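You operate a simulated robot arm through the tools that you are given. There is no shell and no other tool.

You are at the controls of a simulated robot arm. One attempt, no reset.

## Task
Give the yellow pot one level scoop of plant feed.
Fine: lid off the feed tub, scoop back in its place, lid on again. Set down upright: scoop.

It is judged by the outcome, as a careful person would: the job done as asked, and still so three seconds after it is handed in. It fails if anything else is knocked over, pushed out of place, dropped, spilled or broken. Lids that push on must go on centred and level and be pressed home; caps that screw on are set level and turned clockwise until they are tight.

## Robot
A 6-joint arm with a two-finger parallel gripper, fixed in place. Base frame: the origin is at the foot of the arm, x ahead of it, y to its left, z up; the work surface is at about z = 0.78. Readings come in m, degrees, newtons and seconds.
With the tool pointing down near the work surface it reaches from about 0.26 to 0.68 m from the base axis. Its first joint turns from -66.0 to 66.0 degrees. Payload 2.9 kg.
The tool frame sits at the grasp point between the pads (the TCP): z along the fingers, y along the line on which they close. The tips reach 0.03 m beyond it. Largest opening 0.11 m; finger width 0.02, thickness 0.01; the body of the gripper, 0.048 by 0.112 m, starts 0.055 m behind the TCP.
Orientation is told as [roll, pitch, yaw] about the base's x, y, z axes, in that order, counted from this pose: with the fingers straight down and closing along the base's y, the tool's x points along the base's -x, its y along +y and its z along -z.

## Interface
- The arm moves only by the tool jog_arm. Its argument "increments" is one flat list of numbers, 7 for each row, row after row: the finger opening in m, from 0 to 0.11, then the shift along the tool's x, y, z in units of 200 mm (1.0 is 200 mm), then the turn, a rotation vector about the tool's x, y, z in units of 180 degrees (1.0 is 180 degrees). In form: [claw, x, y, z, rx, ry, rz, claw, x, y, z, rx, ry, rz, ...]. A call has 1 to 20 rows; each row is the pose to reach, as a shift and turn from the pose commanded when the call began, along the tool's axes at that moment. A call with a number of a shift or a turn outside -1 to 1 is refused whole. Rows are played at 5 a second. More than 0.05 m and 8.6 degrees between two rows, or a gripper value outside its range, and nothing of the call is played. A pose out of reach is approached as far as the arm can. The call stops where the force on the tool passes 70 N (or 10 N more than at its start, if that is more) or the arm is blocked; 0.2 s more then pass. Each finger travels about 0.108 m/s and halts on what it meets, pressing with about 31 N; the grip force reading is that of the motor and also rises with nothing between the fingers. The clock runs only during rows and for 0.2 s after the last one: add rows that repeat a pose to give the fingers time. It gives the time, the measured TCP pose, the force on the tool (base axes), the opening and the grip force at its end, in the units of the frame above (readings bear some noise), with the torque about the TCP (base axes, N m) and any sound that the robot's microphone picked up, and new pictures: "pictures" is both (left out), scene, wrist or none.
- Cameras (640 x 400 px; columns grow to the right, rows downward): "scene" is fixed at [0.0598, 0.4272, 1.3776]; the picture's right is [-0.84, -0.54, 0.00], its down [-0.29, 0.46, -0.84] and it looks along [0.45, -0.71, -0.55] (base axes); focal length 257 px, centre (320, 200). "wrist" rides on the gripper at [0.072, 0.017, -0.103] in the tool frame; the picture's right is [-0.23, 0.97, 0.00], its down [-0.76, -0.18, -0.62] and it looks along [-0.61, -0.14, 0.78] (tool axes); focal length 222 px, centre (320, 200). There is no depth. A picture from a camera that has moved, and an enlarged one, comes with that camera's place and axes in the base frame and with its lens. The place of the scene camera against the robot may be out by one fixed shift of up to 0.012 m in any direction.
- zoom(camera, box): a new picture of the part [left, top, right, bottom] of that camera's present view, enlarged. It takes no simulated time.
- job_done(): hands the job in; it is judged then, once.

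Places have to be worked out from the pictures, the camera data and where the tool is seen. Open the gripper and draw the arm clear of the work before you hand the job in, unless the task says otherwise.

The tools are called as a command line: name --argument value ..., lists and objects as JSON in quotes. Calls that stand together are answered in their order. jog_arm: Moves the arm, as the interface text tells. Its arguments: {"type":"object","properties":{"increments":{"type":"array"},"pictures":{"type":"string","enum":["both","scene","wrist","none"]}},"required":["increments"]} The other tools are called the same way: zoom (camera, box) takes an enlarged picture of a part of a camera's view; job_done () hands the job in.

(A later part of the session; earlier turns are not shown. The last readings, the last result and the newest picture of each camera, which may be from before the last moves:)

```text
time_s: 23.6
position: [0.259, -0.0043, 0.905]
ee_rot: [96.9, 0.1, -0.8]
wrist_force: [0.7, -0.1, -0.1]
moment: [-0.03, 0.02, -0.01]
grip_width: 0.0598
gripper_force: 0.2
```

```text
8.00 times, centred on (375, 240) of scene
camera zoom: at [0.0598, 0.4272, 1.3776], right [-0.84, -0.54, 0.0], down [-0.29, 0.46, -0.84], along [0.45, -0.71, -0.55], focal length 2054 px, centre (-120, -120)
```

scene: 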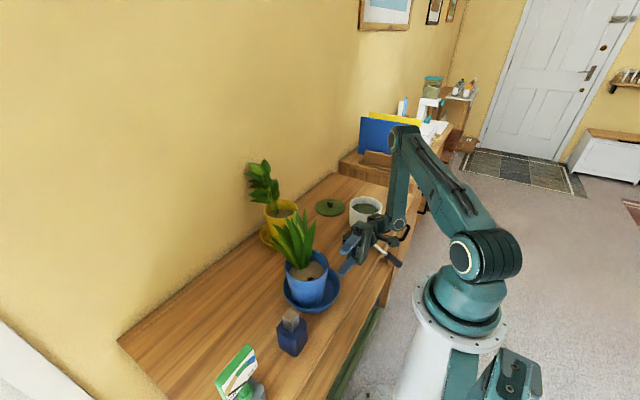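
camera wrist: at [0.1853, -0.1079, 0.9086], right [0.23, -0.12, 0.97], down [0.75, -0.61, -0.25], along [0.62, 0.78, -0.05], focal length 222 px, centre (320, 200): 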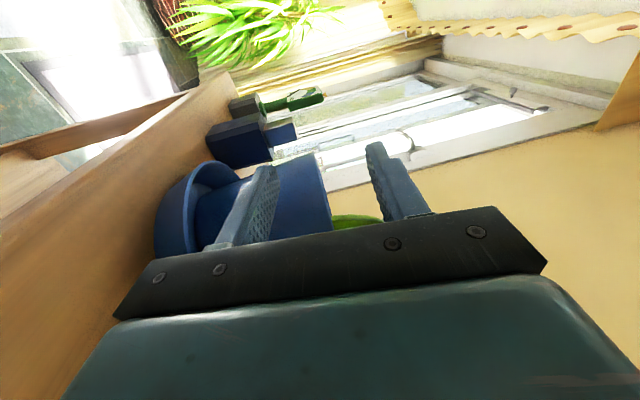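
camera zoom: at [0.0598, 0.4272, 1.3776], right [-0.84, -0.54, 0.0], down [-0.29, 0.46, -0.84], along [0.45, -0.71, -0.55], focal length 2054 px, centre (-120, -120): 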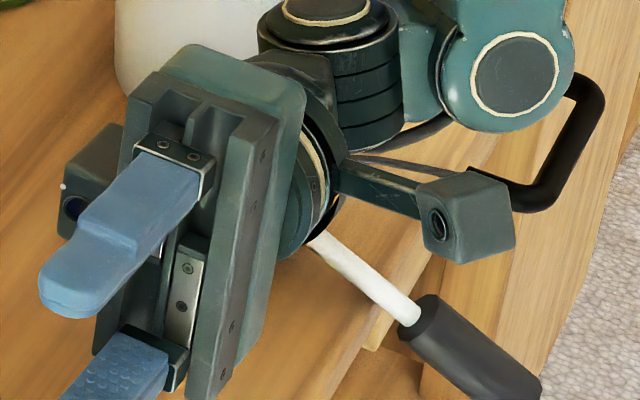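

The commanded pose is now the reached one and the scoop is at rest under the gripper. I'll raise the tool straight up by 2 cm and check that the scoop stays put.

jog_arm --increments '[0.06, 0, 0.025, 0.003, 0, 0, 0, 0.06, 0, 0.05, 0.006, 0, 0, 0, 0.06, 0, 0.1, 0.012, 0, 0, 0]' --pictures "scene"

zoom --camera "scene" --box '[340, 205, 410, 275]'

```text
time_s: 24.4
position: [0.2591, 0.0043, 0.9194]
ee_rot: [96.7, 0.1, -1.0]
wrist_force: [0.8, 0.0, 0.1]
moment: [0.01, 0.02, 0.02]
grip_width: 0.0602
gripper_force: 0.0
out of reach, approached as far as the arm can: row 2, 3
```

scene: 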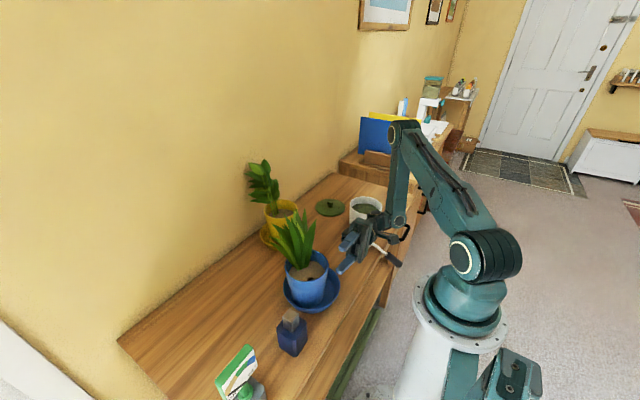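

```text
5.71 times, centred on (375, 240) of scene
camera zoom: at [0.0598, 0.4272, 1.3776], right [-0.84, -0.54, 0.0], down [-0.29, 0.46, -0.84], along [0.45, -0.71, -0.55], focal length 1467 px, centre (6, -29)
```

zoom: 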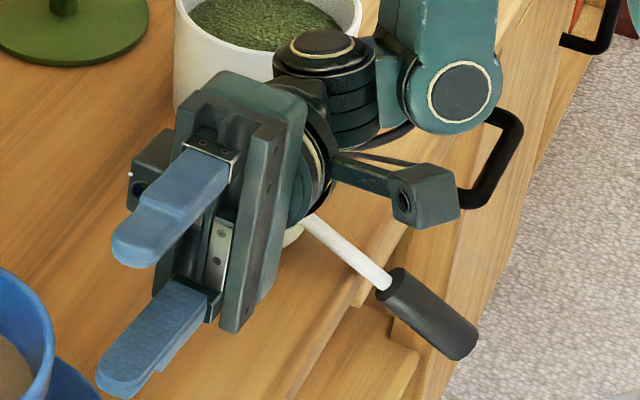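

The scoop stays still, independent of the arm. Now I unroll the tool gradually while rising and easing towards -y, four rows first.

jog_arm --increments '[0.06, 0, 0.0625, -0.0178, 0.0448, 0, 0, 0.06, 0, 0.125, -0.0356, 0.0896, 0, 0, 0.06, 0, 0.1875, -0.0534, 0.1344, 0, 0, 0.06, 0, 0.25, -0.0712, 0.1792, 0, 0]' --pictures "scene"

zoom --camera "scene" --box '[330, 190, 410, 275]'

```text
time_s: 25.4
position: [0.2622, -0.0176, 0.9667]
ee_rot: [64.6, 0.1, -1.0]
wrist_force: [0.5, -0.5, 1.1]
moment: [-0.01, 0.02, 0.0]
grip_width: 0.0602
gripper_force: 0.0
```

scene: 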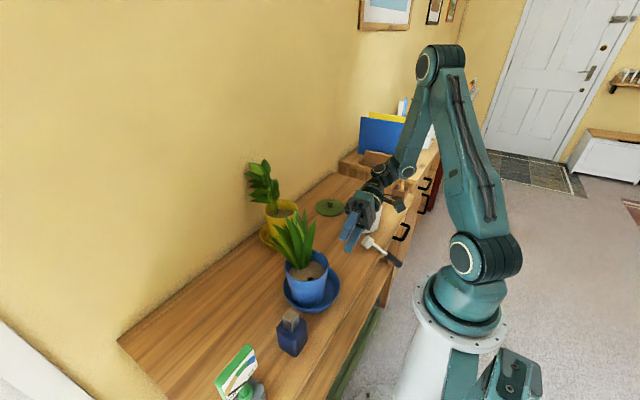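

```text
4.71 times, centred on (370, 232) of scene
camera zoom: at [0.0598, 0.4272, 1.3776], right [-0.84, -0.54, 0.0], down [-0.29, 0.46, -0.84], along [0.45, -0.71, -0.55], focal length 1208 px, centre (85, 47)
```

zoom: 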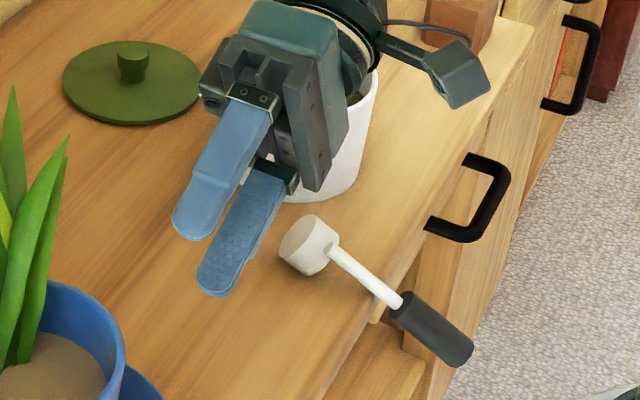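

The scoop lies on its side, cup on the table, handle overhanging the edge, and it is stable. I'll finish unrolling while rising so I can plan a careful pickup.

jog_arm --increments '[0.06, 0, 0.06, 0.02, 0.0448, 0, 0, 0.06, 0, 0.12, 0.04, 0.0896, 0, 0, 0.06, 0, 0.18, 0.04, 0.1344, 0, 0, 0.06, 0, 0.2, 0.0, 0.1792, 0, 0, 0.06, 0, 0.2, -0.05, 0.224, 0, 0, 0.06, 0, 0.2, -0.1, 0.2688, 0, 0, 0.06, 0, 0.2, -0.15, 0.3136, 0, 0, 0.06, 0, 0.2, -0.2, 0.3589, 0, 0, 0.06, 0, 0.2, -0.2, 0.3589, 0, 0]'

zoom --camera "scene" --box '[330, 190, 410, 275]'

```text
time_s: 27.4
position: [0.263, -0.0353, 1.0202]
ee_rot: [-0.1, 0.0, -0.9]
wrist_force: [-0.1, 0.7, 0.1]
moment: [-0.01, -0.01, -0.01]
grip_width: 0.0598
gripper_force: 0.0
camera wrist: at [0.191, -0.0188, 1.123], right [0.24, 0.97, 0.0], down [0.76, -0.19, 0.62], along [0.6, -0.15, -0.78], focal length 222 px, centre (320, 200)
```

scene: 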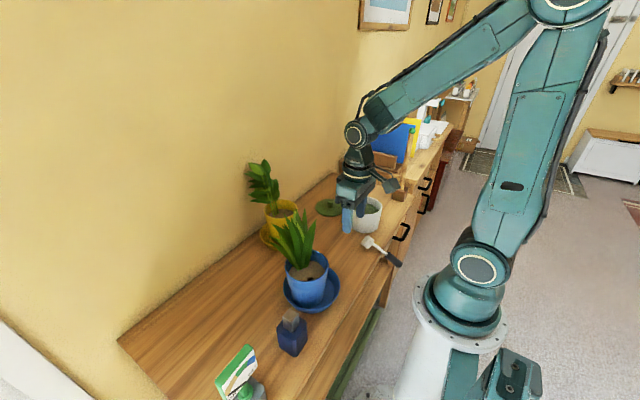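
wrist: 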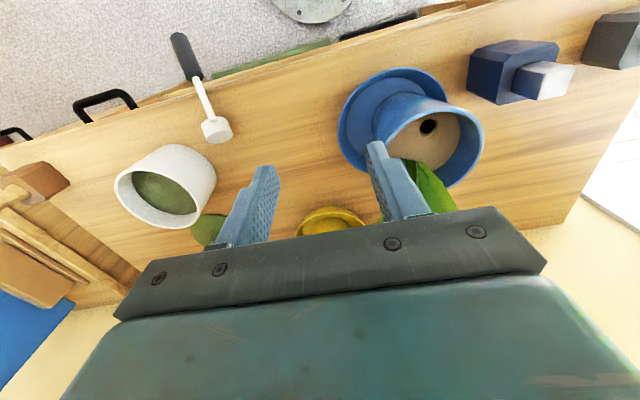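

```text
4.71 times, centred on (370, 232) of scene
camera zoom: at [0.0598, 0.4272, 1.3776], right [-0.84, -0.54, 0.0], down [-0.29, 0.46, -0.84], along [0.45, -0.71, -0.55], focal length 1208 px, centre (85, 47)
```

zoom: 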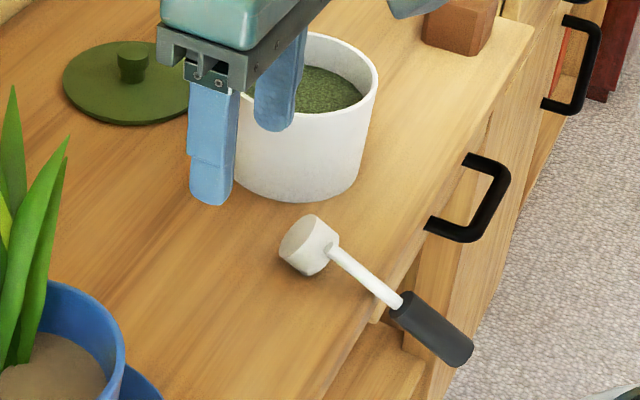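

The arm is clear again. I'll zoom on the scoop to work out its exact lie.

zoom --camera "wrist" --box '[140, 10, 280, 160]'

zoom --camera "scene" --box '[350, 225, 410, 275]'

```text
2.67 times, centred on (210, 85) of wrist
camera zoom: at [0.191, -0.0188, 1.123], right [0.24, 0.97, 0.0], down [0.76, -0.19, 0.62], along [0.6, -0.15, -0.78], focal length 592 px, centre (613, 507)
```

zoom: 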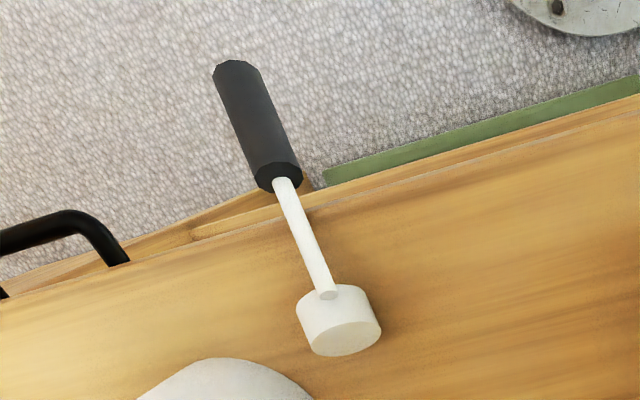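

```text
8.00 times, centred on (380, 250) of scene
camera zoom: at [0.0598, 0.4272, 1.3776], right [-0.84, -0.54, 0.0], down [-0.29, 0.46, -0.84], along [0.45, -0.71, -0.55], focal length 2054 px, centre (-160, -200)
```

zoom: 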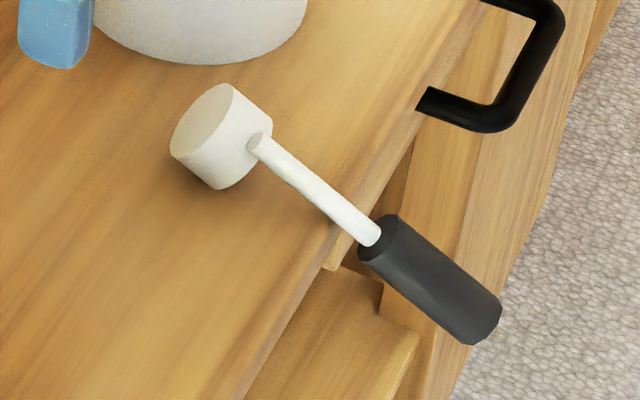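

The scoop's handle runs from about (0.207, -0.206, 0.765) to (0.156, -0.214, 0.736), so it slopes down about 30° over the edge with the rod resting on the edge. I'll move the open gripper above the black handle, turned about 10° to match it, to look closer.

jog_arm --increments '[0.06, 0.05, -0.165, 0, 0, 0, -0.012, 0.06, 0.1, -0.33, 0, 0, 0, -0.024, 0.06, 0.15, -0.495, 0, 0, 0, -0.036, 0.06, 0.2, -0.66, 0, 0, 0, -0.048, 0.06, 0.24, -0.825, 0, 0, 0, -0.058, 0.06, 0.24, -0.825, 0, 0, 0, -0.058]'

zoom --camera "wrist" --box '[240, 0, 440, 160]'

```text
time_s: 28.8
position: [0.211, -0.1991, 1.0195]
ee_rot: [0.1, 0.1, 9.5]
wrist_force: [0.2, 0.0, 0.0]
moment: [0.01, 0.01, -0.02]
grip_width: 0.06
gripper_force: 0.1
camera wrist: at [0.1375, -0.1957, 1.1221], right [0.06, 1.0, 0.0], down [0.78, -0.05, 0.62], along [0.62, -0.04, -0.78], focal length 222 px, centre (320, 200)
```

scene: 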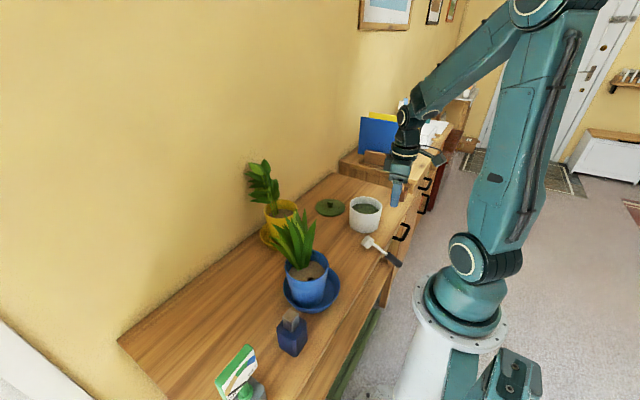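
wrist: 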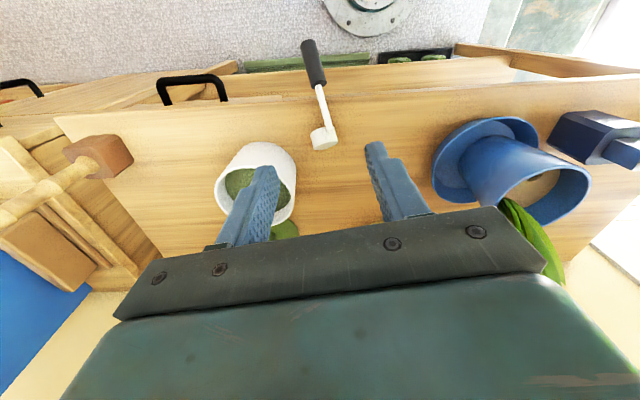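

```text
2.50 times, centred on (340, 80) of wrist
camera zoom: at [0.1375, -0.1957, 1.1221], right [0.06, 1.0, 0.0], down [0.78, -0.05, 0.62], along [0.62, -0.04, -0.78], focal length 555 px, centre (270, 500)
```

zoom: 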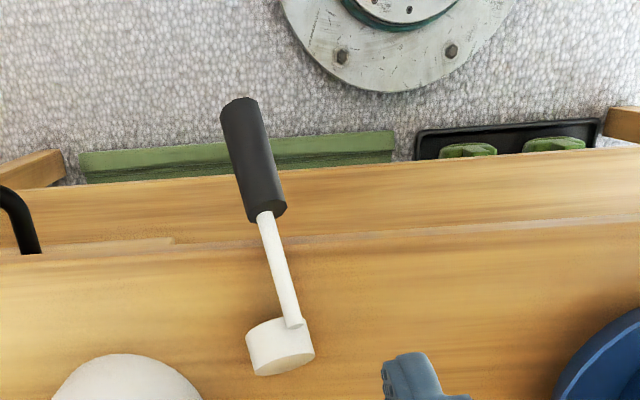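

From here the handle line reads about 12-13° in yaw, through (0.192, -0.2055, 0.756). I descend part-way above it, watching for reach limits.

jog_arm --increments '[0.06, 0.05, -0.008, 0.15, 0, 0, -0.007, 0.06, 0.099, -0.016, 0.3, 0, 0, -0.014, 0.06, 0.099, -0.016, 0.45, 0, 0, -0.014]' --pictures "wrist"

```text
time_s: 29.6
position: [0.1926, -0.2062, 0.9274]
ee_rot: [0.1, 0.0, 12.1]
wrist_force: [-0.3, 0.0, 0.9]
moment: [-0.03, 0.02, 0.02]
grip_width: 0.0601
gripper_force: 0.1
camera wrist: at [0.1181, -0.2054, 1.0317], right [0.02, 1.0, 0.0], down [0.78, -0.02, 0.62], along [0.62, -0.01, -0.78], focal length 222 px, centre (320, 200)
```

wrist: 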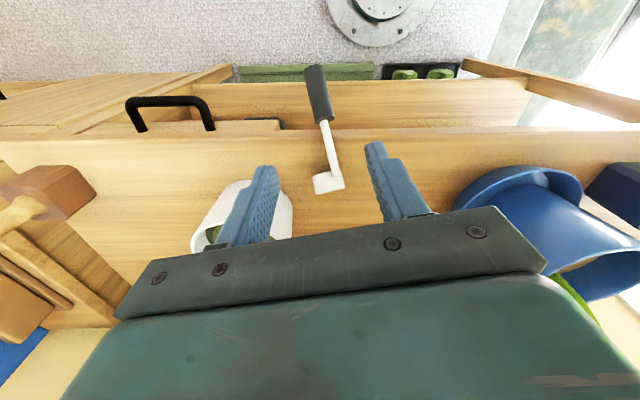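

Reachable so far. I'll zoom to refine the handle line.

zoom --camera "wrist" --box '[260, 50, 400, 200]'

```text
2.67 times, centred on (330, 125) of wrist
camera zoom: at [0.1181, -0.2054, 1.0317], right [0.02, 1.0, 0.0], down [0.78, -0.02, 0.62], along [0.62, -0.01, -0.78], focal length 592 px, centre (293, 400)
```

zoom: 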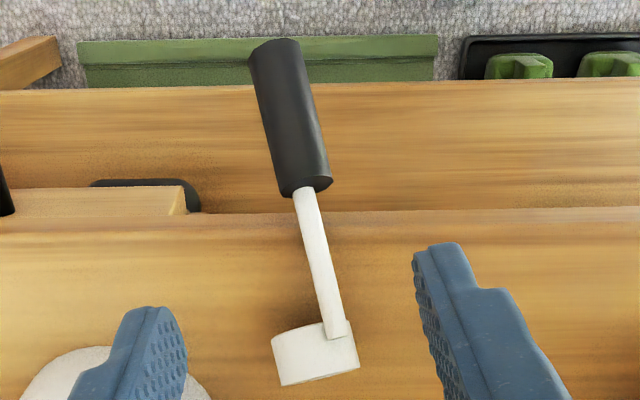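

The handle line (about 13.5°) passes right under the tool. I turn 1.4° more and descend further, to z about 0.84.

jog_arm --increments '[0.06, 0, 0, 0.15, 0, 0, -0.008, 0.06, 0, 0, 0.3, 0, 0, -0.008, 0.06, 0, 0, 0.44, 0, 0, -0.008]' --pictures "wrist"

zoom --camera "wrist" --box '[240, 50, 420, 200]'

zoom --camera "scene" --box '[350, 190, 430, 280]'

```text
time_s: 30.4
position: [0.1934, -0.2059, 0.8422]
ee_rot: [0.0, 0.1, 13.6]
wrist_force: [0.3, 0.5, -0.3]
moment: [-0.01, -0.02, -0.01]
grip_width: 0.0597
gripper_force: 0.1
camera wrist: at [0.1198, -0.2074, 0.9451], right [-0.01, 1.0, 0.0], down [0.78, 0.0, 0.62], along [0.62, 0.0, -0.78], focal length 222 px, centre (320, 200)
```

wrist: 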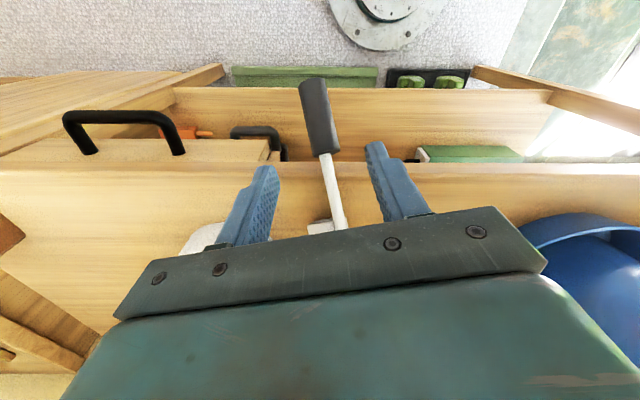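

```text
2.67 times, centred on (330, 125) of wrist
camera zoom: at [0.1198, -0.2074, 0.9451], right [-0.01, 1.0, 0.0], down [0.78, 0.0, 0.62], along [0.62, 0.0, -0.78], focal length 592 px, centre (293, 400)
```

zoom: 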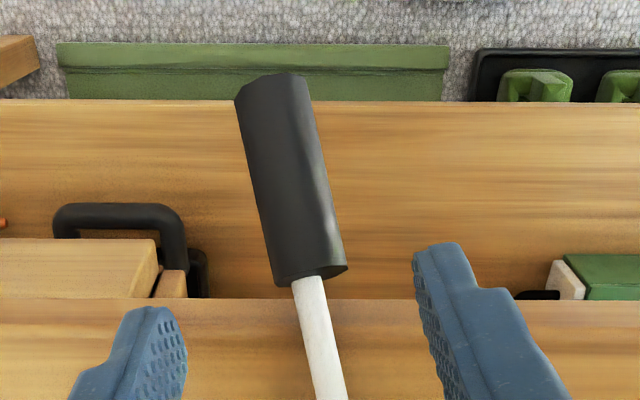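

```text
4.44 times, centred on (390, 235) of scene
camera zoom: at [0.0598, 0.4272, 1.3776], right [-0.84, -0.54, 0.0], down [-0.29, 0.46, -0.84], along [0.45, -0.71, -0.55], focal length 1141 px, centre (9, 44)
```

zoom: 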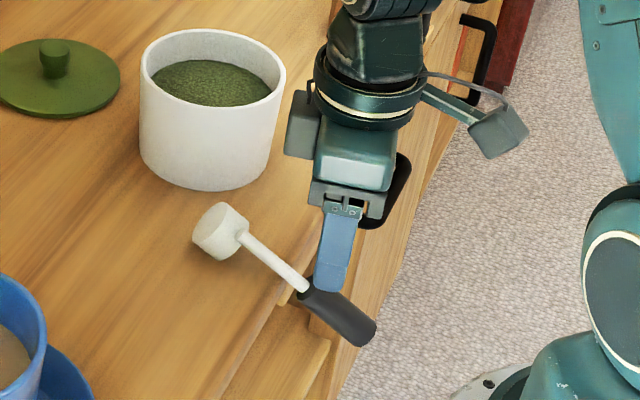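

Aligned within 2 mm. I descend to z about 0.763 so the pads straddle the black handle.

jog_arm --increments '[0.06, 0, 0.005, 0.1, 0, 0, 0, 0.06, 0, 0.005, 0.2, 0, 0, 0, 0.06, 0, 0.005, 0.3, 0, 0, 0, 0.06, 0, 0.005, 0.395, 0, 0, 0]'

zoom --camera "wrist" --box '[240, 50, 420, 200]'

zoom --camera "scene" --box '[350, 190, 430, 280]'

```text
time_s: 31.4
position: [0.1934, -0.2043, 0.761]
ee_rot: [0.0, 0.1, 13.4]
wrist_force: [0.2, 0.1, -0.8]
moment: [0.0, -0.01, -0.03]
grip_width: 0.0599
gripper_force: 0.0
camera wrist: at [0.1194, -0.2059, 0.8647], right [-0.01, 1.0, 0.0], down [0.78, 0.0, 0.62], along [0.62, 0.0, -0.78], focal length 222 px, centre (320, 200)
```

scene: 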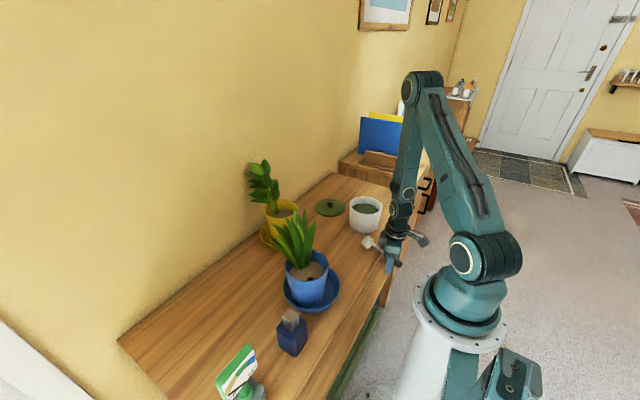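
wrist: 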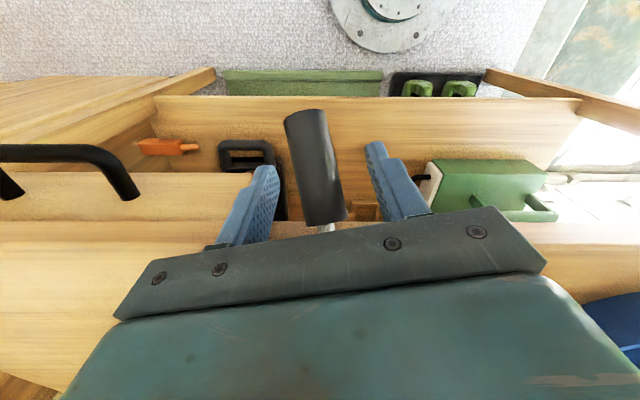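

```text
2.67 times, centred on (330, 125) of wrist
camera zoom: at [0.1194, -0.2059, 0.8647], right [-0.01, 1.0, 0.0], down [0.78, 0.0, 0.62], along [0.62, 0.0, -0.78], focal length 592 px, centre (293, 400)
```

zoom: 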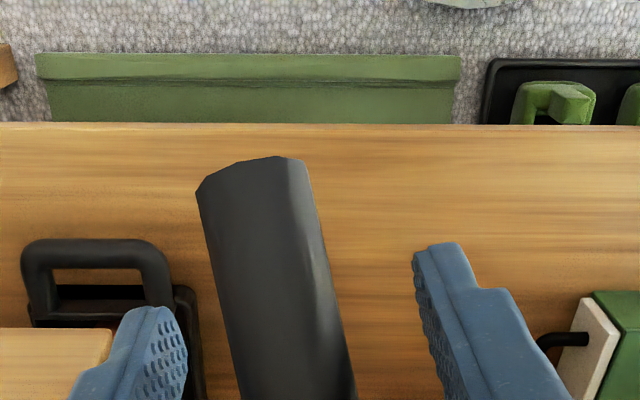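

```text
4.44 times, centred on (390, 235) of scene
camera zoom: at [0.0598, 0.4272, 1.3776], right [-0.84, -0.54, 0.0], down [-0.29, 0.46, -0.84], along [0.45, -0.71, -0.55], focal length 1141 px, centre (9, 44)
```

zoom: 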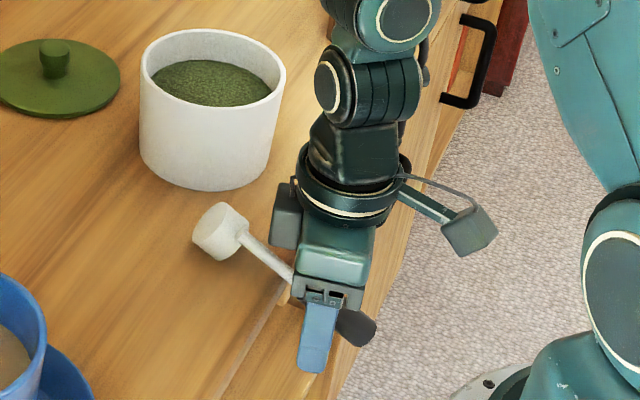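

The handle sits centred between the pads. I close gently.

jog_arm --increments '[0.045, 0, 0, 0, 0, 0, 0, 0.035, 0, 0, 0, 0, 0, 0, 0.028, 0, 0, 0, 0, 0, 0, 0.022, 0, 0, 0, 0, 0, 0, 0.015, 0, 0, 0, 0, 0, 0, 0.0, 0, 0, 0, 0, 0, 0, 0.0, 0, 0, 0, 0, 0, 0]' --pictures "scene"

zoom --camera "scene" --box '[350, 190, 430, 280]'

```text
time_s: 33.0
position: [0.1942, -0.2046, 0.7621]
ee_rot: [0.1, 0.2, 13.5]
wrist_force: [1.0, -0.9, -0.2]
moment: [0.01, 0.05, -0.01]
grip_width: 0.0231
gripper_force: 31.1
```

scene: 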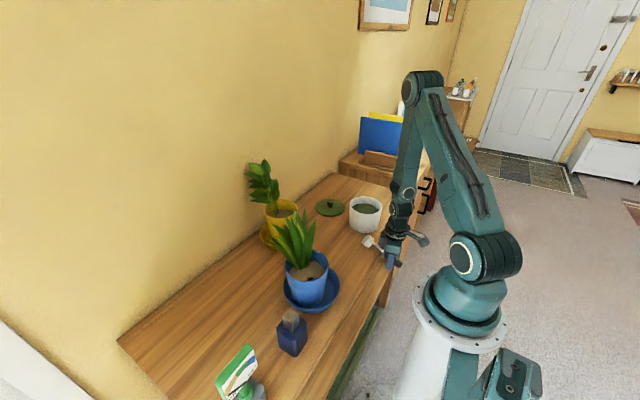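

```text
4.44 times, centred on (390, 235) of scene
camera zoom: at [0.0598, 0.4272, 1.3776], right [-0.84, -0.54, 0.0], down [-0.29, 0.46, -0.84], along [0.45, -0.71, -0.55], focal length 1141 px, centre (9, 44)
```

zoom: 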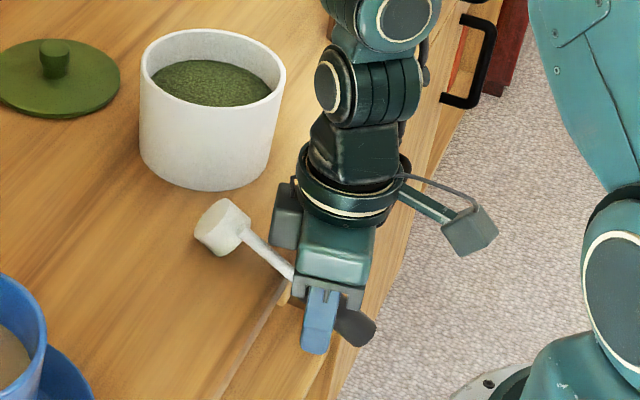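

The scoop is gripped (23 mm wide, 31 N). I lift it straight up clear of the edge.

jog_arm --increments '[0.0, 0, 0, -0.05, 0, 0, 0, 0.0, 0, 0, -0.1, 0, 0, 0, 0.0, 0, 0, -0.25, 0, 0, 0, 0.0, 0, 0, -0.4, 0, 0, 0, 0.0, 0, 0, -0.6, 0, 0, 0, 0.0, 0, 0, -0.8, 0, 0, 0, 0.0, 0, 0, -1.0, 0, 0, 0, 0.0, 0, 0, -1.0, 0, 0, 0]'

```text
time_s: 34.8
position: [0.1917, -0.2059, 0.9656]
ee_rot: [0.1, 0.2, 13.5]
wrist_force: [0.0, -0.3, -1.1]
moment: [0.0, 0.05, -0.02]
grip_width: 0.023
gripper_force: 30.8
camera wrist: at [0.119, -0.2068, 1.068], right [-0.01, 1.0, 0.0], down [0.78, 0.0, 0.62], along [0.62, 0.0, -0.78], focal length 222 px, centre (320, 200)
```

scene: 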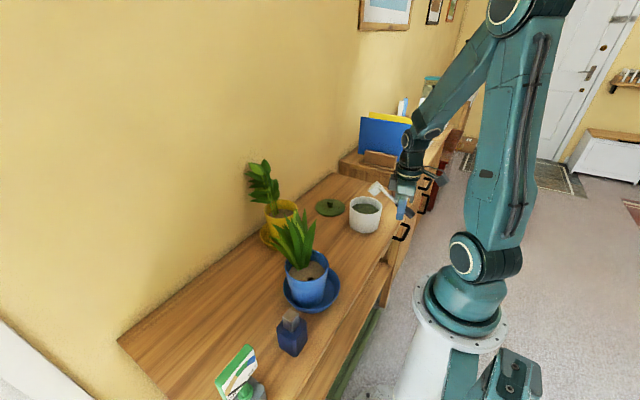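
wrist: 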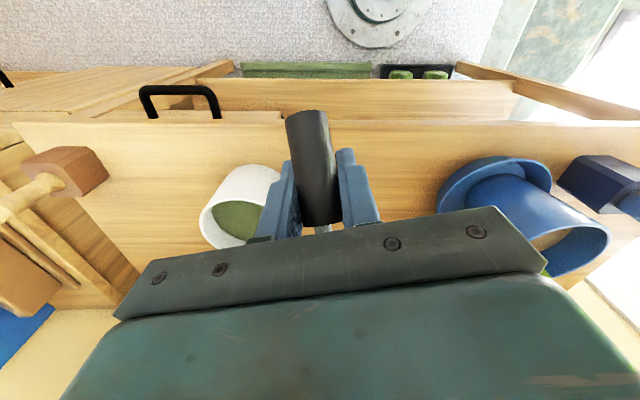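

The scoop is held firmly with the cup pointing forward and up. I carry it to open space above the table at about (0.36, -0.22, 1.10).

jog_arm --increments '[0.0, -0.05, -0.02, -0.11, 0, 0, 0, 0.0, -0.2, -0.066, -0.22, 0, 0, 0, 0.0, -0.35, -0.115, -0.34, 0, 0, 0, 0.0, -0.5, -0.165, -0.45, 0, 0, 0, 0.0, -0.65, -0.215, -0.56, 0, 0, 0, 0.0, -0.8, -0.264, -0.67, 0, 0, 0, 0.0, -0.8, -0.264, -0.67, 0, 0, 0]' --pictures "scene"

```text
time_s: 36.4
position: [0.361, -0.2191, 1.0973]
ee_rot: [0.1, 0.1, 13.5]
wrist_force: [0.0, 0.5, -1.1]
moment: [-0.02, 0.06, 0.0]
grip_width: 0.0228
gripper_force: 31.2
```

scene: 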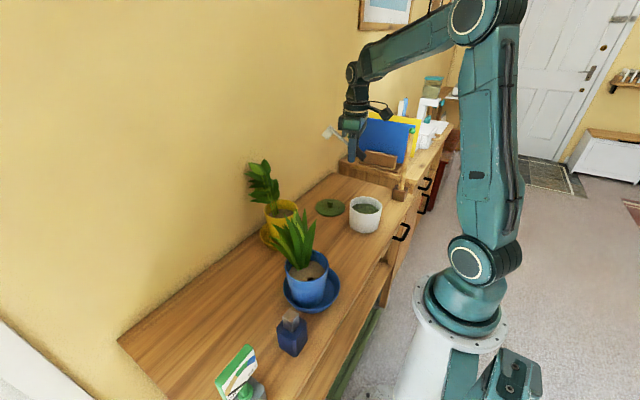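

Now I test yawing the tool (turning the scoop's handle away from the robot) in moderate steps, going through negative yaw.

jog_arm --increments '[0.0, 0, 0, 0, 0, 0, 0.047, 0.0, 0, 0, 0, 0, 0, 0.094, 0.0, 0, 0, 0, 0, 0, 0.141, 0.0, 0, 0, 0, 0, 0, 0.188, 0.0, 0, 0, 0, 0, 0, 0.235, 0.0, 0, 0, 0, 0, 0, 0.282, 0.0, 0, 0, 0, 0, 0, 0.329, 0.0, 0, 0, 0, 0, 0, 0.376, 0.0, 0, 0, 0, 0, 0, 0.423, 0.0, 0, 0, 0, 0, 0, 0.47, 0.0, 0, 0, 0, 0, 0, 0.517]' --pictures "scene"

```text
time_s: 38.8
position: [0.3608, -0.2183, 1.0953]
ee_rot: [-0.1, 0.1, -79.8]
wrist_force: [-0.3, -0.2, -1.4]
moment: [0.08, 0.0, -0.03]
grip_width: 0.023
gripper_force: 31.0
```

scene: 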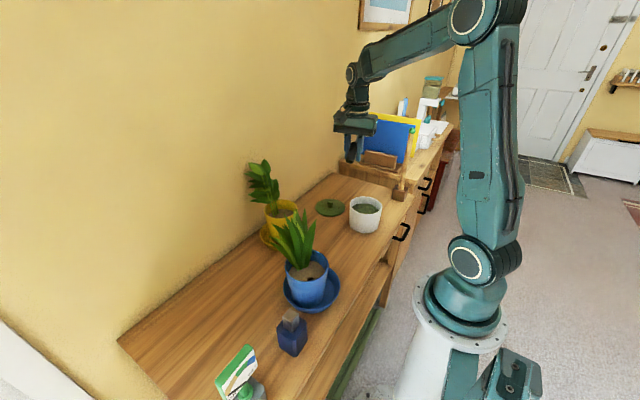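

Yaw works to -80°. I continue towards -165°.

jog_arm --increments '[0.0, 0, 0, 0, 0, 0, 0.047, 0.0, 0, 0, 0, 0, 0, 0.094, 0.0, 0, 0, 0, 0, 0, 0.141, 0.0, 0, 0, 0, 0, 0, 0.188, 0.0, 0, 0, 0, 0, 0, 0.235, 0.0, 0, 0, 0, 0, 0, 0.282, 0.0, 0, 0, 0, 0, 0, 0.329, 0.0, 0, 0, 0, 0, 0, 0.376, 0.0, 0, 0, 0, 0, 0, 0.423, 0.0, 0, 0, 0, 0, 0, 0.47]'

```text
time_s: 41.0
position: [0.3596, -0.2202, 1.096]
ee_rot: [-0.1, -0.1, -164.4]
wrist_force: [-0.1, -0.3, -0.4]
moment: [-0.02, -0.06, 0.01]
grip_width: 0.0228
gripper_force: 30.9
camera wrist: at [0.436, -0.2174, 1.1988], right [0.04, -1.0, 0.0], down [-0.78, -0.03, 0.62], along [-0.62, -0.03, -0.78], focal length 222 px, centre (320, 200)
```

scene: 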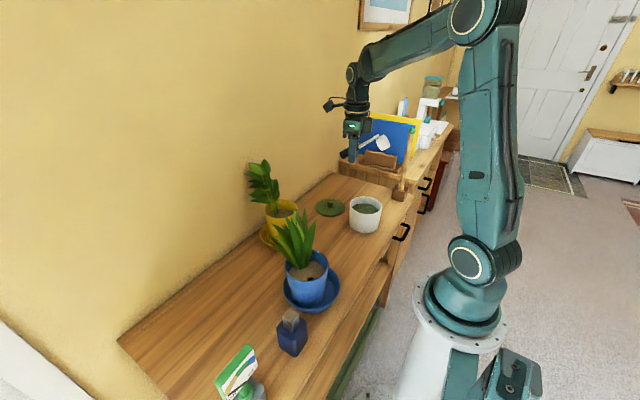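
wrist: 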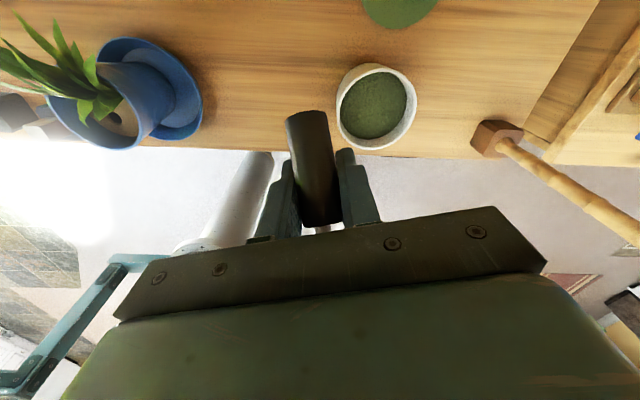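

The cup now points back to the robot and the handle away from it. I'll yaw another 35° so the handle direction lies in the arm's plane.

jog_arm --increments '[0.0, 0, 0, 0, 0, 0, 0.047, 0.0, 0, 0, 0, 0, 0, 0.094, 0.0, 0, 0, 0, 0, 0, 0.141, 0.0, 0, 0, 0, 0, 0, 0.19]' --pictures "none"

```text
refused: row 4 steps farther than a row can; nothing moved
```

jog_arm --increments '[0.0, 0, 0, 0, 0, 0, 0.047, 0.0, 0, 0, 0, 0, 0, 0.094, 0.0, 0, 0, 0, 0, 0, 0.141, 0.0, 0, 0, 0, 0, 0, 0.188]' --pictures "none"

```text
time_s: 42.0
position: [0.3615, -0.2187, 1.0957]
ee_rot: [-0.1, -0.1, 161.7]
wrist_force: [-0.4, 0.7, -0.9]
moment: [-0.03, -0.07, 0.03]
grip_width: 0.0231
gripper_force: 31.3
```

Yaw is now -198°. Next I pitch the tool forward about its y axis in short calls, watching the reach messages.

jog_arm --increments '[0.0, 0, 0, 0, 0, 0.047, 0, 0.0, 0, 0, 0, 0, 0.094, 0, 0.0, 0, 0, 0, 0, 0.141, 0, 0.0, 0, 0, 0, 0, 0.188, 0]' --pictures "scene"

```text
time_s: 43.0
position: [0.3617, -0.2192, 1.0954]
ee_rot: [0.0, 33.9, 161.9]
wrist_force: [0.5, 0.5, -0.8]
moment: [-0.04, -0.1, 0.02]
grip_width: 0.0231
gripper_force: 31.5
```

scene: 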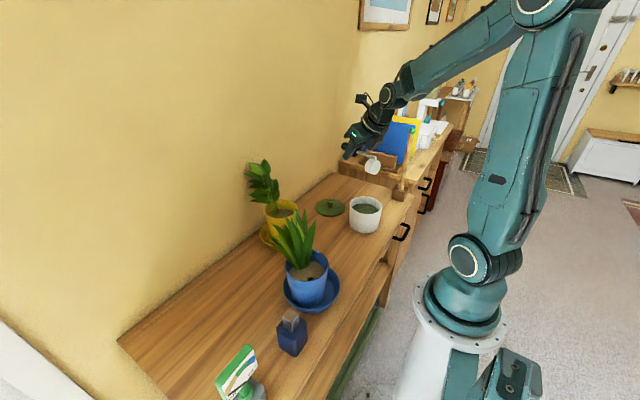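

Good, 34° reached. I continue pitching.

jog_arm --increments '[0.0, 0, 0, 0, 0, 0.047, 0, 0.0, 0, 0, 0, 0, 0.094, 0, 0.0, 0, 0, 0, 0, 0.141, 0, 0.0, 0, 0, 0, 0, 0.188, 0]' --pictures "scene"

```text
time_s: 44.0
position: [0.3608, -0.2189, 1.0955]
ee_rot: [0.1, 67.6, 162.1]
wrist_force: [-0.3, -0.6, -1.3]
moment: [0.0, -0.05, -0.01]
grip_width: 0.023
gripper_force: 31.0
```

scene: 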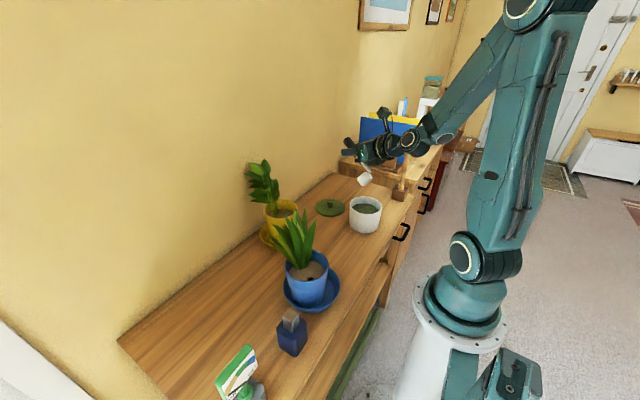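

68° reached. Four more rows to about 101°.

jog_arm --increments '[0.0, 0, 0, 0, 0, 0.047, 0, 0.0, 0, 0, 0, 0, 0.094, 0, 0.0, 0, 0, 0, 0, 0.141, 0, 0.0, 0, 0, 0, 0, 0.188, 0]' --pictures "both"

zoom --camera "scene" --box '[320, 90, 440, 220]'

```text
time_s: 45.0
position: [0.3844, -0.2134, 1.1853]
ee_rot: [-178.9, 81.2, -17.8]
wrist_force: [-0.4, 0.5, -1.1]
moment: [-0.03, 0.03, 0.0]
grip_width: 0.0229
gripper_force: 31.2
out of reach, approached as far as the arm can: row 1, 2, 3, 4
camera wrist: at [0.2718, -0.1946, 1.2402], right [-0.28, -0.93, -0.23], down [-0.41, 0.33, -0.85], along [0.87, -0.14, -0.48], focal length 222 px, centre (320, 200)
```

scene: 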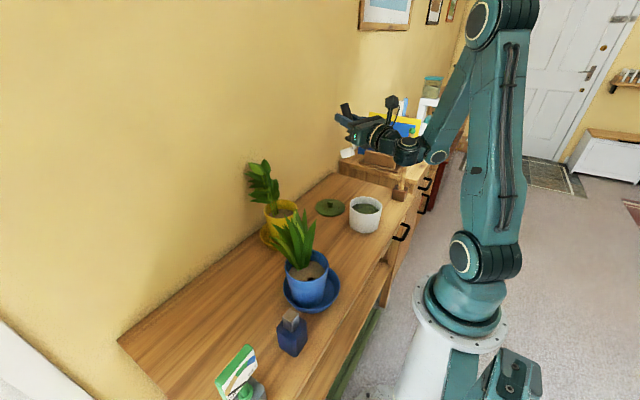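
wrist: 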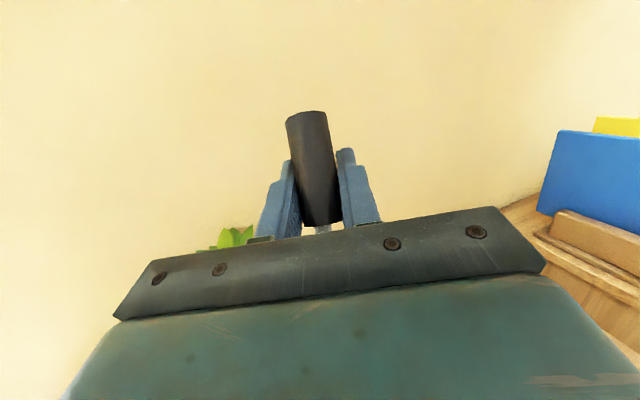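

```text
3.08 times, centred on (380, 155) of scene
camera zoom: at [0.0598, 0.4272, 1.3776], right [-0.84, -0.54, 0.0], down [-0.29, 0.46, -0.84], along [0.45, -0.71, -0.55], focal length 790 px, centre (135, 338)
```

zoom: 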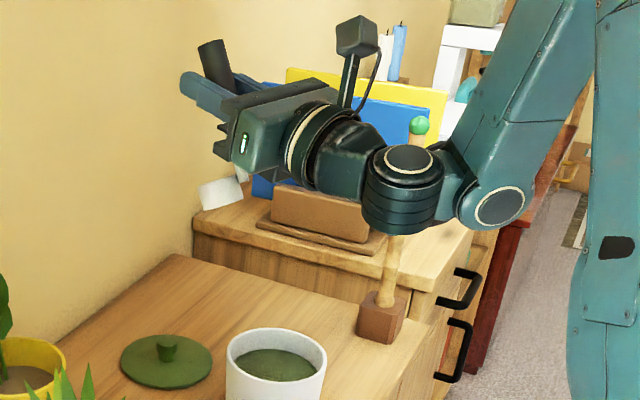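

Near the base the arm can't pitch to 101°, but it got to about 99° further up. I'll move outward to about (0.46, -0.20, 1.10) where it should have more freedom.

jog_arm --increments '[0.0, -0.118, -0.045, 0.068, 0, 0, 0, 0.0, -0.236, -0.089, 0.136, 0, 0, 0, 0.0, -0.354, -0.134, 0.204, 0, 0, 0, 0.0, -0.4725, -0.178, 0.272, 0, 0, 0]' --pictures "scene"

```text
time_s: 46.0
position: [0.4899, -0.2103, 1.131]
ee_rot: [179.9, 79.1, -18.2]
wrist_force: [-0.2, 0.6, -0.2]
moment: [-0.03, -0.01, 0.04]
grip_width: 0.023
gripper_force: 30.7
out of reach, approached as far as the arm can: row 1, 2, 3, 4
```

scene: 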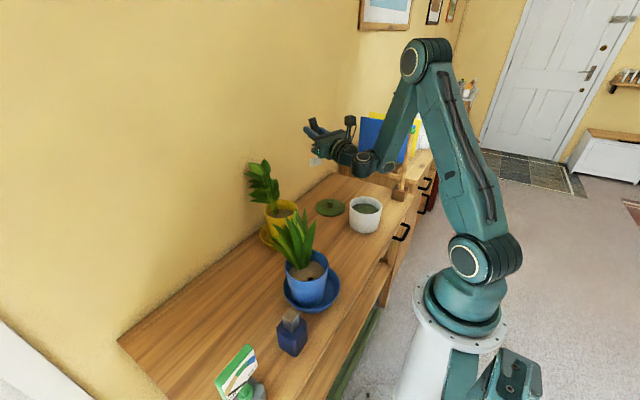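

The arm's pitch limit near the work is clear: about 70° at moderate reach. So my plan is to lay the scoop down with its handle towards the robot, regrasp it with a forward-pitched tool, and stand it upright. First I unpitch the tool.

jog_arm --increments '[0.0, 0, 0, 0, 0, -0.0467, 0, 0.0, 0, 0, 0, 0, -0.0934, 0, 0.0, 0, 0, 0, 0, -0.1401, 0, 0.0, 0, 0, 0, 0, -0.1868, 0, 0.0, 0, 0, 0, 0, -0.2335, 0, 0.0, 0, 0, 0, 0, -0.2802, 0, 0.0, 0, 0, 0, 0, -0.3269, 0, 0.0, 0, 0, 0, 0, -0.3736, 0, 0.0, 0, 0, 0, 0, -0.4203, 0, 0.0, 0, 0, 0, 0, -0.467, 0, 0.0, 0, 0, 0, 0, -0.5137, 0, 0.0, 0, 0, 0, 0, -0.5604, 0]' --pictures "scene"

```text
time_s: 48.6
position: [0.4897, -0.2109, 1.1309]
ee_rot: [0.5, 0.4, 162.2]
wrist_force: [0.2, 0.6, -1.2]
moment: [-0.04, -0.03, 0.02]
grip_width: 0.0228
gripper_force: 31.1
out of reach, approached as far as the arm can: row 5, 6, 7, 8, 9, 10, 11
```

scene: 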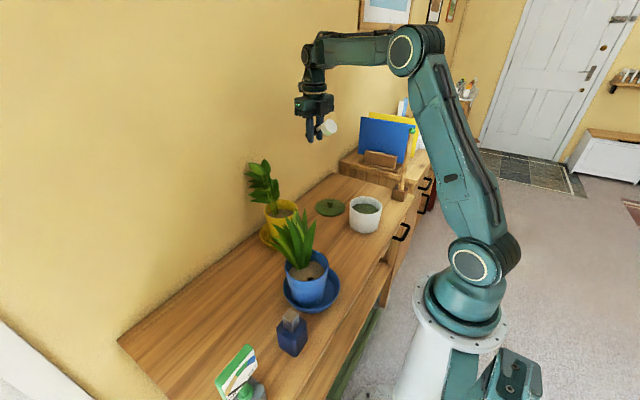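

The tool is pointing down again with the scoop still held. I yaw back about 180° so that the handle points towards the robot.

jog_arm --increments '[0.0, 0, 0, 0, 0, 0, -0.047, 0.0, 0, 0, 0, 0, 0, -0.094, 0.0, 0, 0, 0, 0, 0, -0.141, 0.0, 0, 0, 0, 0, 0, -0.188, 0.0, 0, 0, 0, 0, 0, -0.235, 0.0, 0, 0, 0, 0, 0, -0.282, 0.0, 0, 0, 0, 0, 0, -0.329, 0.0, 0, 0, 0, 0, 0, -0.376, 0.0, 0, 0, 0, 0, 0, -0.423, 0.0, 0, 0, 0, 0, 0, -0.47, 0.0, 0, 0, 0, 0, 0, -0.517, 0.0, 0, 0, 0, 0, 0, -0.564, 0.0, 0, 0, 0, 0, 0, -0.611, 0.0, 0, 0, 0, 0, 0, -0.658, 0.0, 0, 0, 0, 0, 0, -0.705, 0.0, 0, 0, 0, 0, 0, -0.752, 0.0, 0, 0, 0, 0, 0, -0.799, 0.0, 0, 0, 0, 0, 0, -0.846, 0.0, 0, 0, 0, 0, 0, -0.893, 0.0, 0, 0, 0, 0, 0, -0.94]' --pictures "scene"

```text
time_s: 52.8
position: [0.4879, -0.2105, 1.1302]
ee_rot: [0.2, -0.4, -28.6]
wrist_force: [-0.4, 0.5, -1.3]
moment: [0.07, 0.04, -0.01]
grip_width: 0.0234
gripper_force: 31.3
```

scene: 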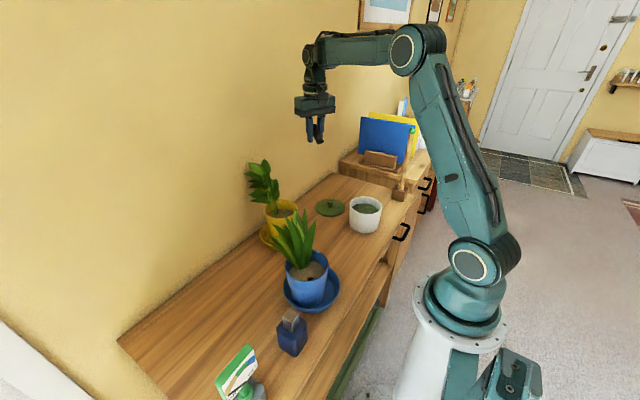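

Now I carry the scoop down to above the clear strip at about (0.40, -0.16), handle towards the robot, yaw -20°.

jog_arm --increments '[0.0, 0.085, 0.002, 0.15, 0, 0, -0.008, 0.0, 0.17, 0.004, 0.3, 0, 0, -0.016, 0.0, 0.255, 0.006, 0.45, 0, 0, -0.024, 0.0, 0.34, 0.008, 0.6, 0, 0, -0.032, 0.0, 0.42, 0.01, 0.75, 0, 0, -0.04, 0.0, 0.5075, 0.011, 0.9, 0, 0, -0.047, 0.0, 0.5075, 0.011, 0.9, 0, 0, -0.047]'

zoom --camera "scene" --box '[280, 140, 400, 260]'

```text
time_s: 54.4
position: [0.4028, -0.1589, 0.9475]
ee_rot: [0.1, -0.5, -20.4]
wrist_force: [0.6, 0.6, -1.5]
moment: [0.05, 0.05, 0.0]
grip_width: 0.0229
gripper_force: 31.3
camera wrist: at [0.3397, -0.1185, 1.0499], right [0.55, 0.83, 0.0], down [0.65, -0.43, 0.63], along [0.53, -0.35, -0.78], focal length 222 px, centre (320, 200)
```

scene: 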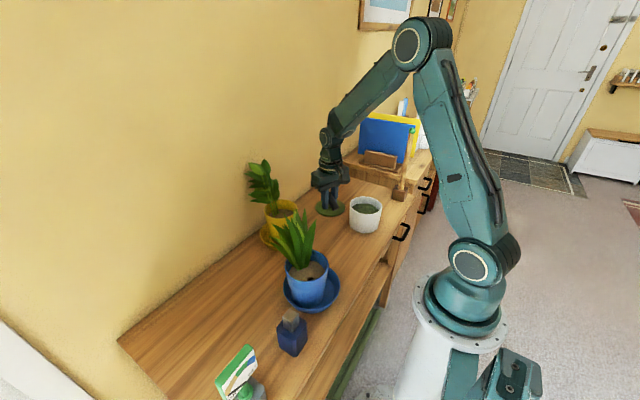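
wrist: 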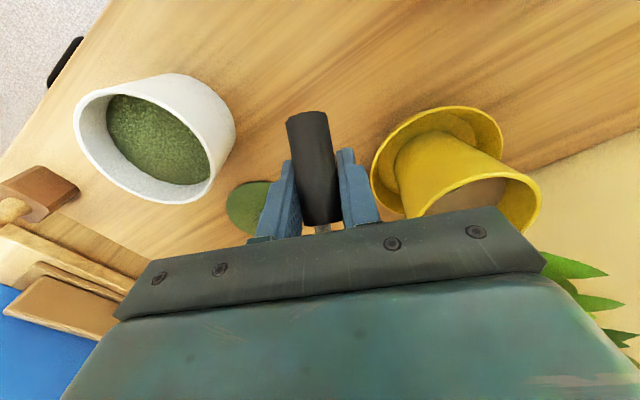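

```text
3.33 times, centred on (340, 200) of scene
camera zoom: at [0.0598, 0.4272, 1.3776], right [-0.84, -0.54, 0.0], down [-0.29, 0.46, -0.84], along [0.45, -0.71, -0.55], focal length 856 px, centre (253, 200)
```

zoom: 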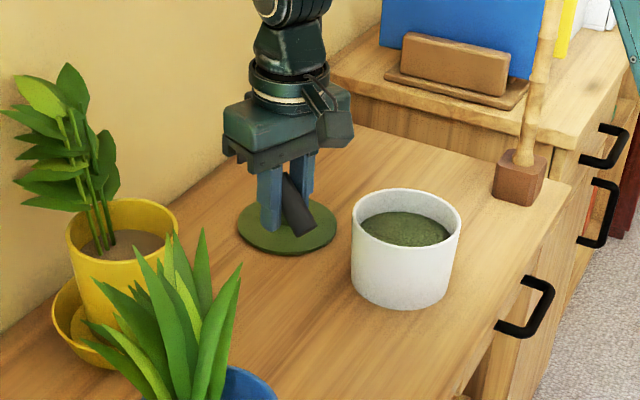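

I pitch the tool back 18° so the scoop becomes nearly level before laying it down.

jog_arm --increments '[0.0, 0, 0, 0, 0, 0.034, 0, 0.0, 0, 0, 0, 0, 0.068, 0, 0.0, 0, 0, 0, 0, 0.1, 0, 0.0, 0, 0, 0, 0, 0.1, 0]' --pictures "scene"

zoom --camera "scene" --box '[280, 140, 400, 260]'

```text
time_s: 55.4
position: [0.4022, -0.1601, 0.949]
ee_rot: [0.0, 17.6, -20.4]
wrist_force: [-0.5, -0.6, -1.8]
moment: [0.03, 0.06, 0.03]
grip_width: 0.0228
gripper_force: 31.1
```

scene: 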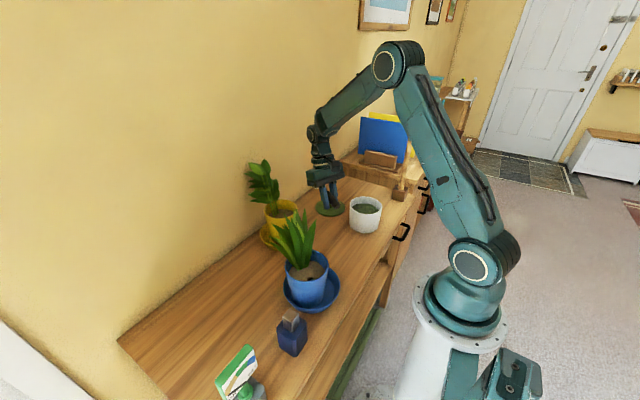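

```text
3.33 times, centred on (340, 200) of scene
camera zoom: at [0.0598, 0.4272, 1.3776], right [-0.84, -0.54, 0.0], down [-0.29, 0.46, -0.84], along [0.45, -0.71, -0.55], focal length 856 px, centre (253, 200)
```

zoom: 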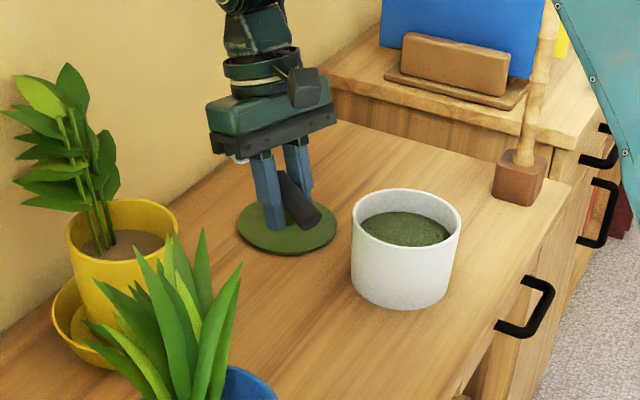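

The scoop is nearly level. I lower it straight down towards the table, stopping about 2 cm above.

jog_arm --increments '[0.0, -0.046, 0, 0.141, 0, 0, 0, 0.0, -0.092, 0, 0.283, 0, 0, 0, 0.0, -0.138, 0, 0.424, 0, 0, 0, 0.0, -0.184, 0, 0.566, 0, 0, 0, 0.0, -0.184, 0, 0.566, 0, 0, 0]'

zoom --camera "scene" --box '[290, 170, 370, 250]'

```text
time_s: 56.6
position: [0.4013, -0.1594, 0.8301]
ee_rot: [0.0, 17.5, -20.3]
wrist_force: [-0.5, -0.6, -0.8]
moment: [0.01, 0.07, 0.02]
grip_width: 0.0233
gripper_force: 30.9
camera wrist: at [0.3713, -0.1318, 0.9505], right [0.54, 0.84, -0.07], down [0.79, -0.48, 0.37], along [0.27, -0.25, -0.93], focal length 222 px, centre (320, 200)
```

scene: 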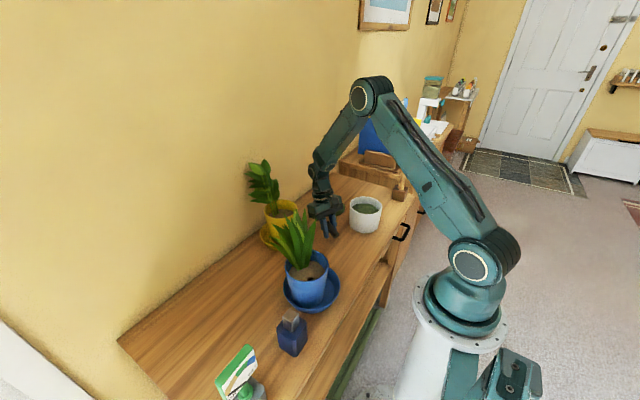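
wrist: 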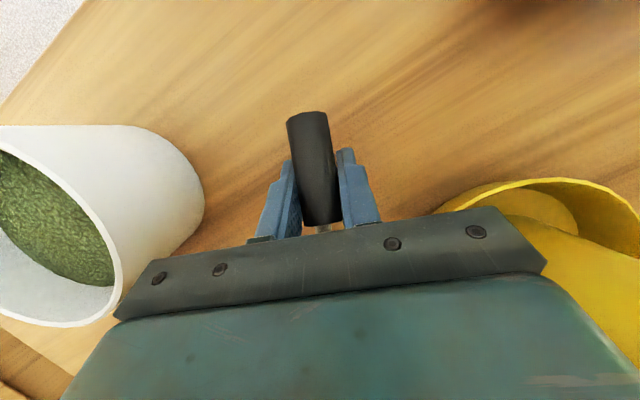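

```text
5.00 times, centred on (330, 210) of scene
camera zoom: at [0.0598, 0.4272, 1.3776], right [-0.84, -0.54, 0.0], down [-0.29, 0.46, -0.84], along [0.45, -0.71, -0.55], focal length 1284 px, centre (270, 150)
```

zoom: 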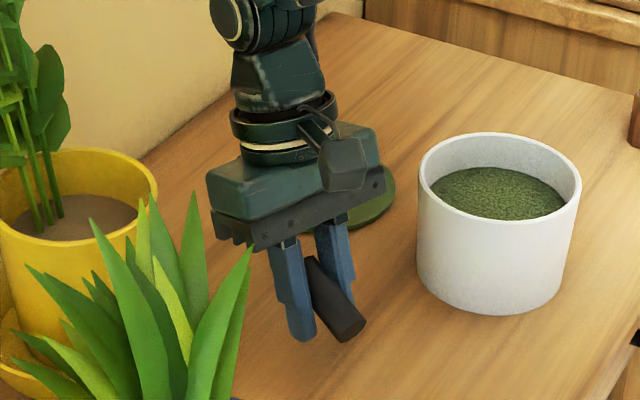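

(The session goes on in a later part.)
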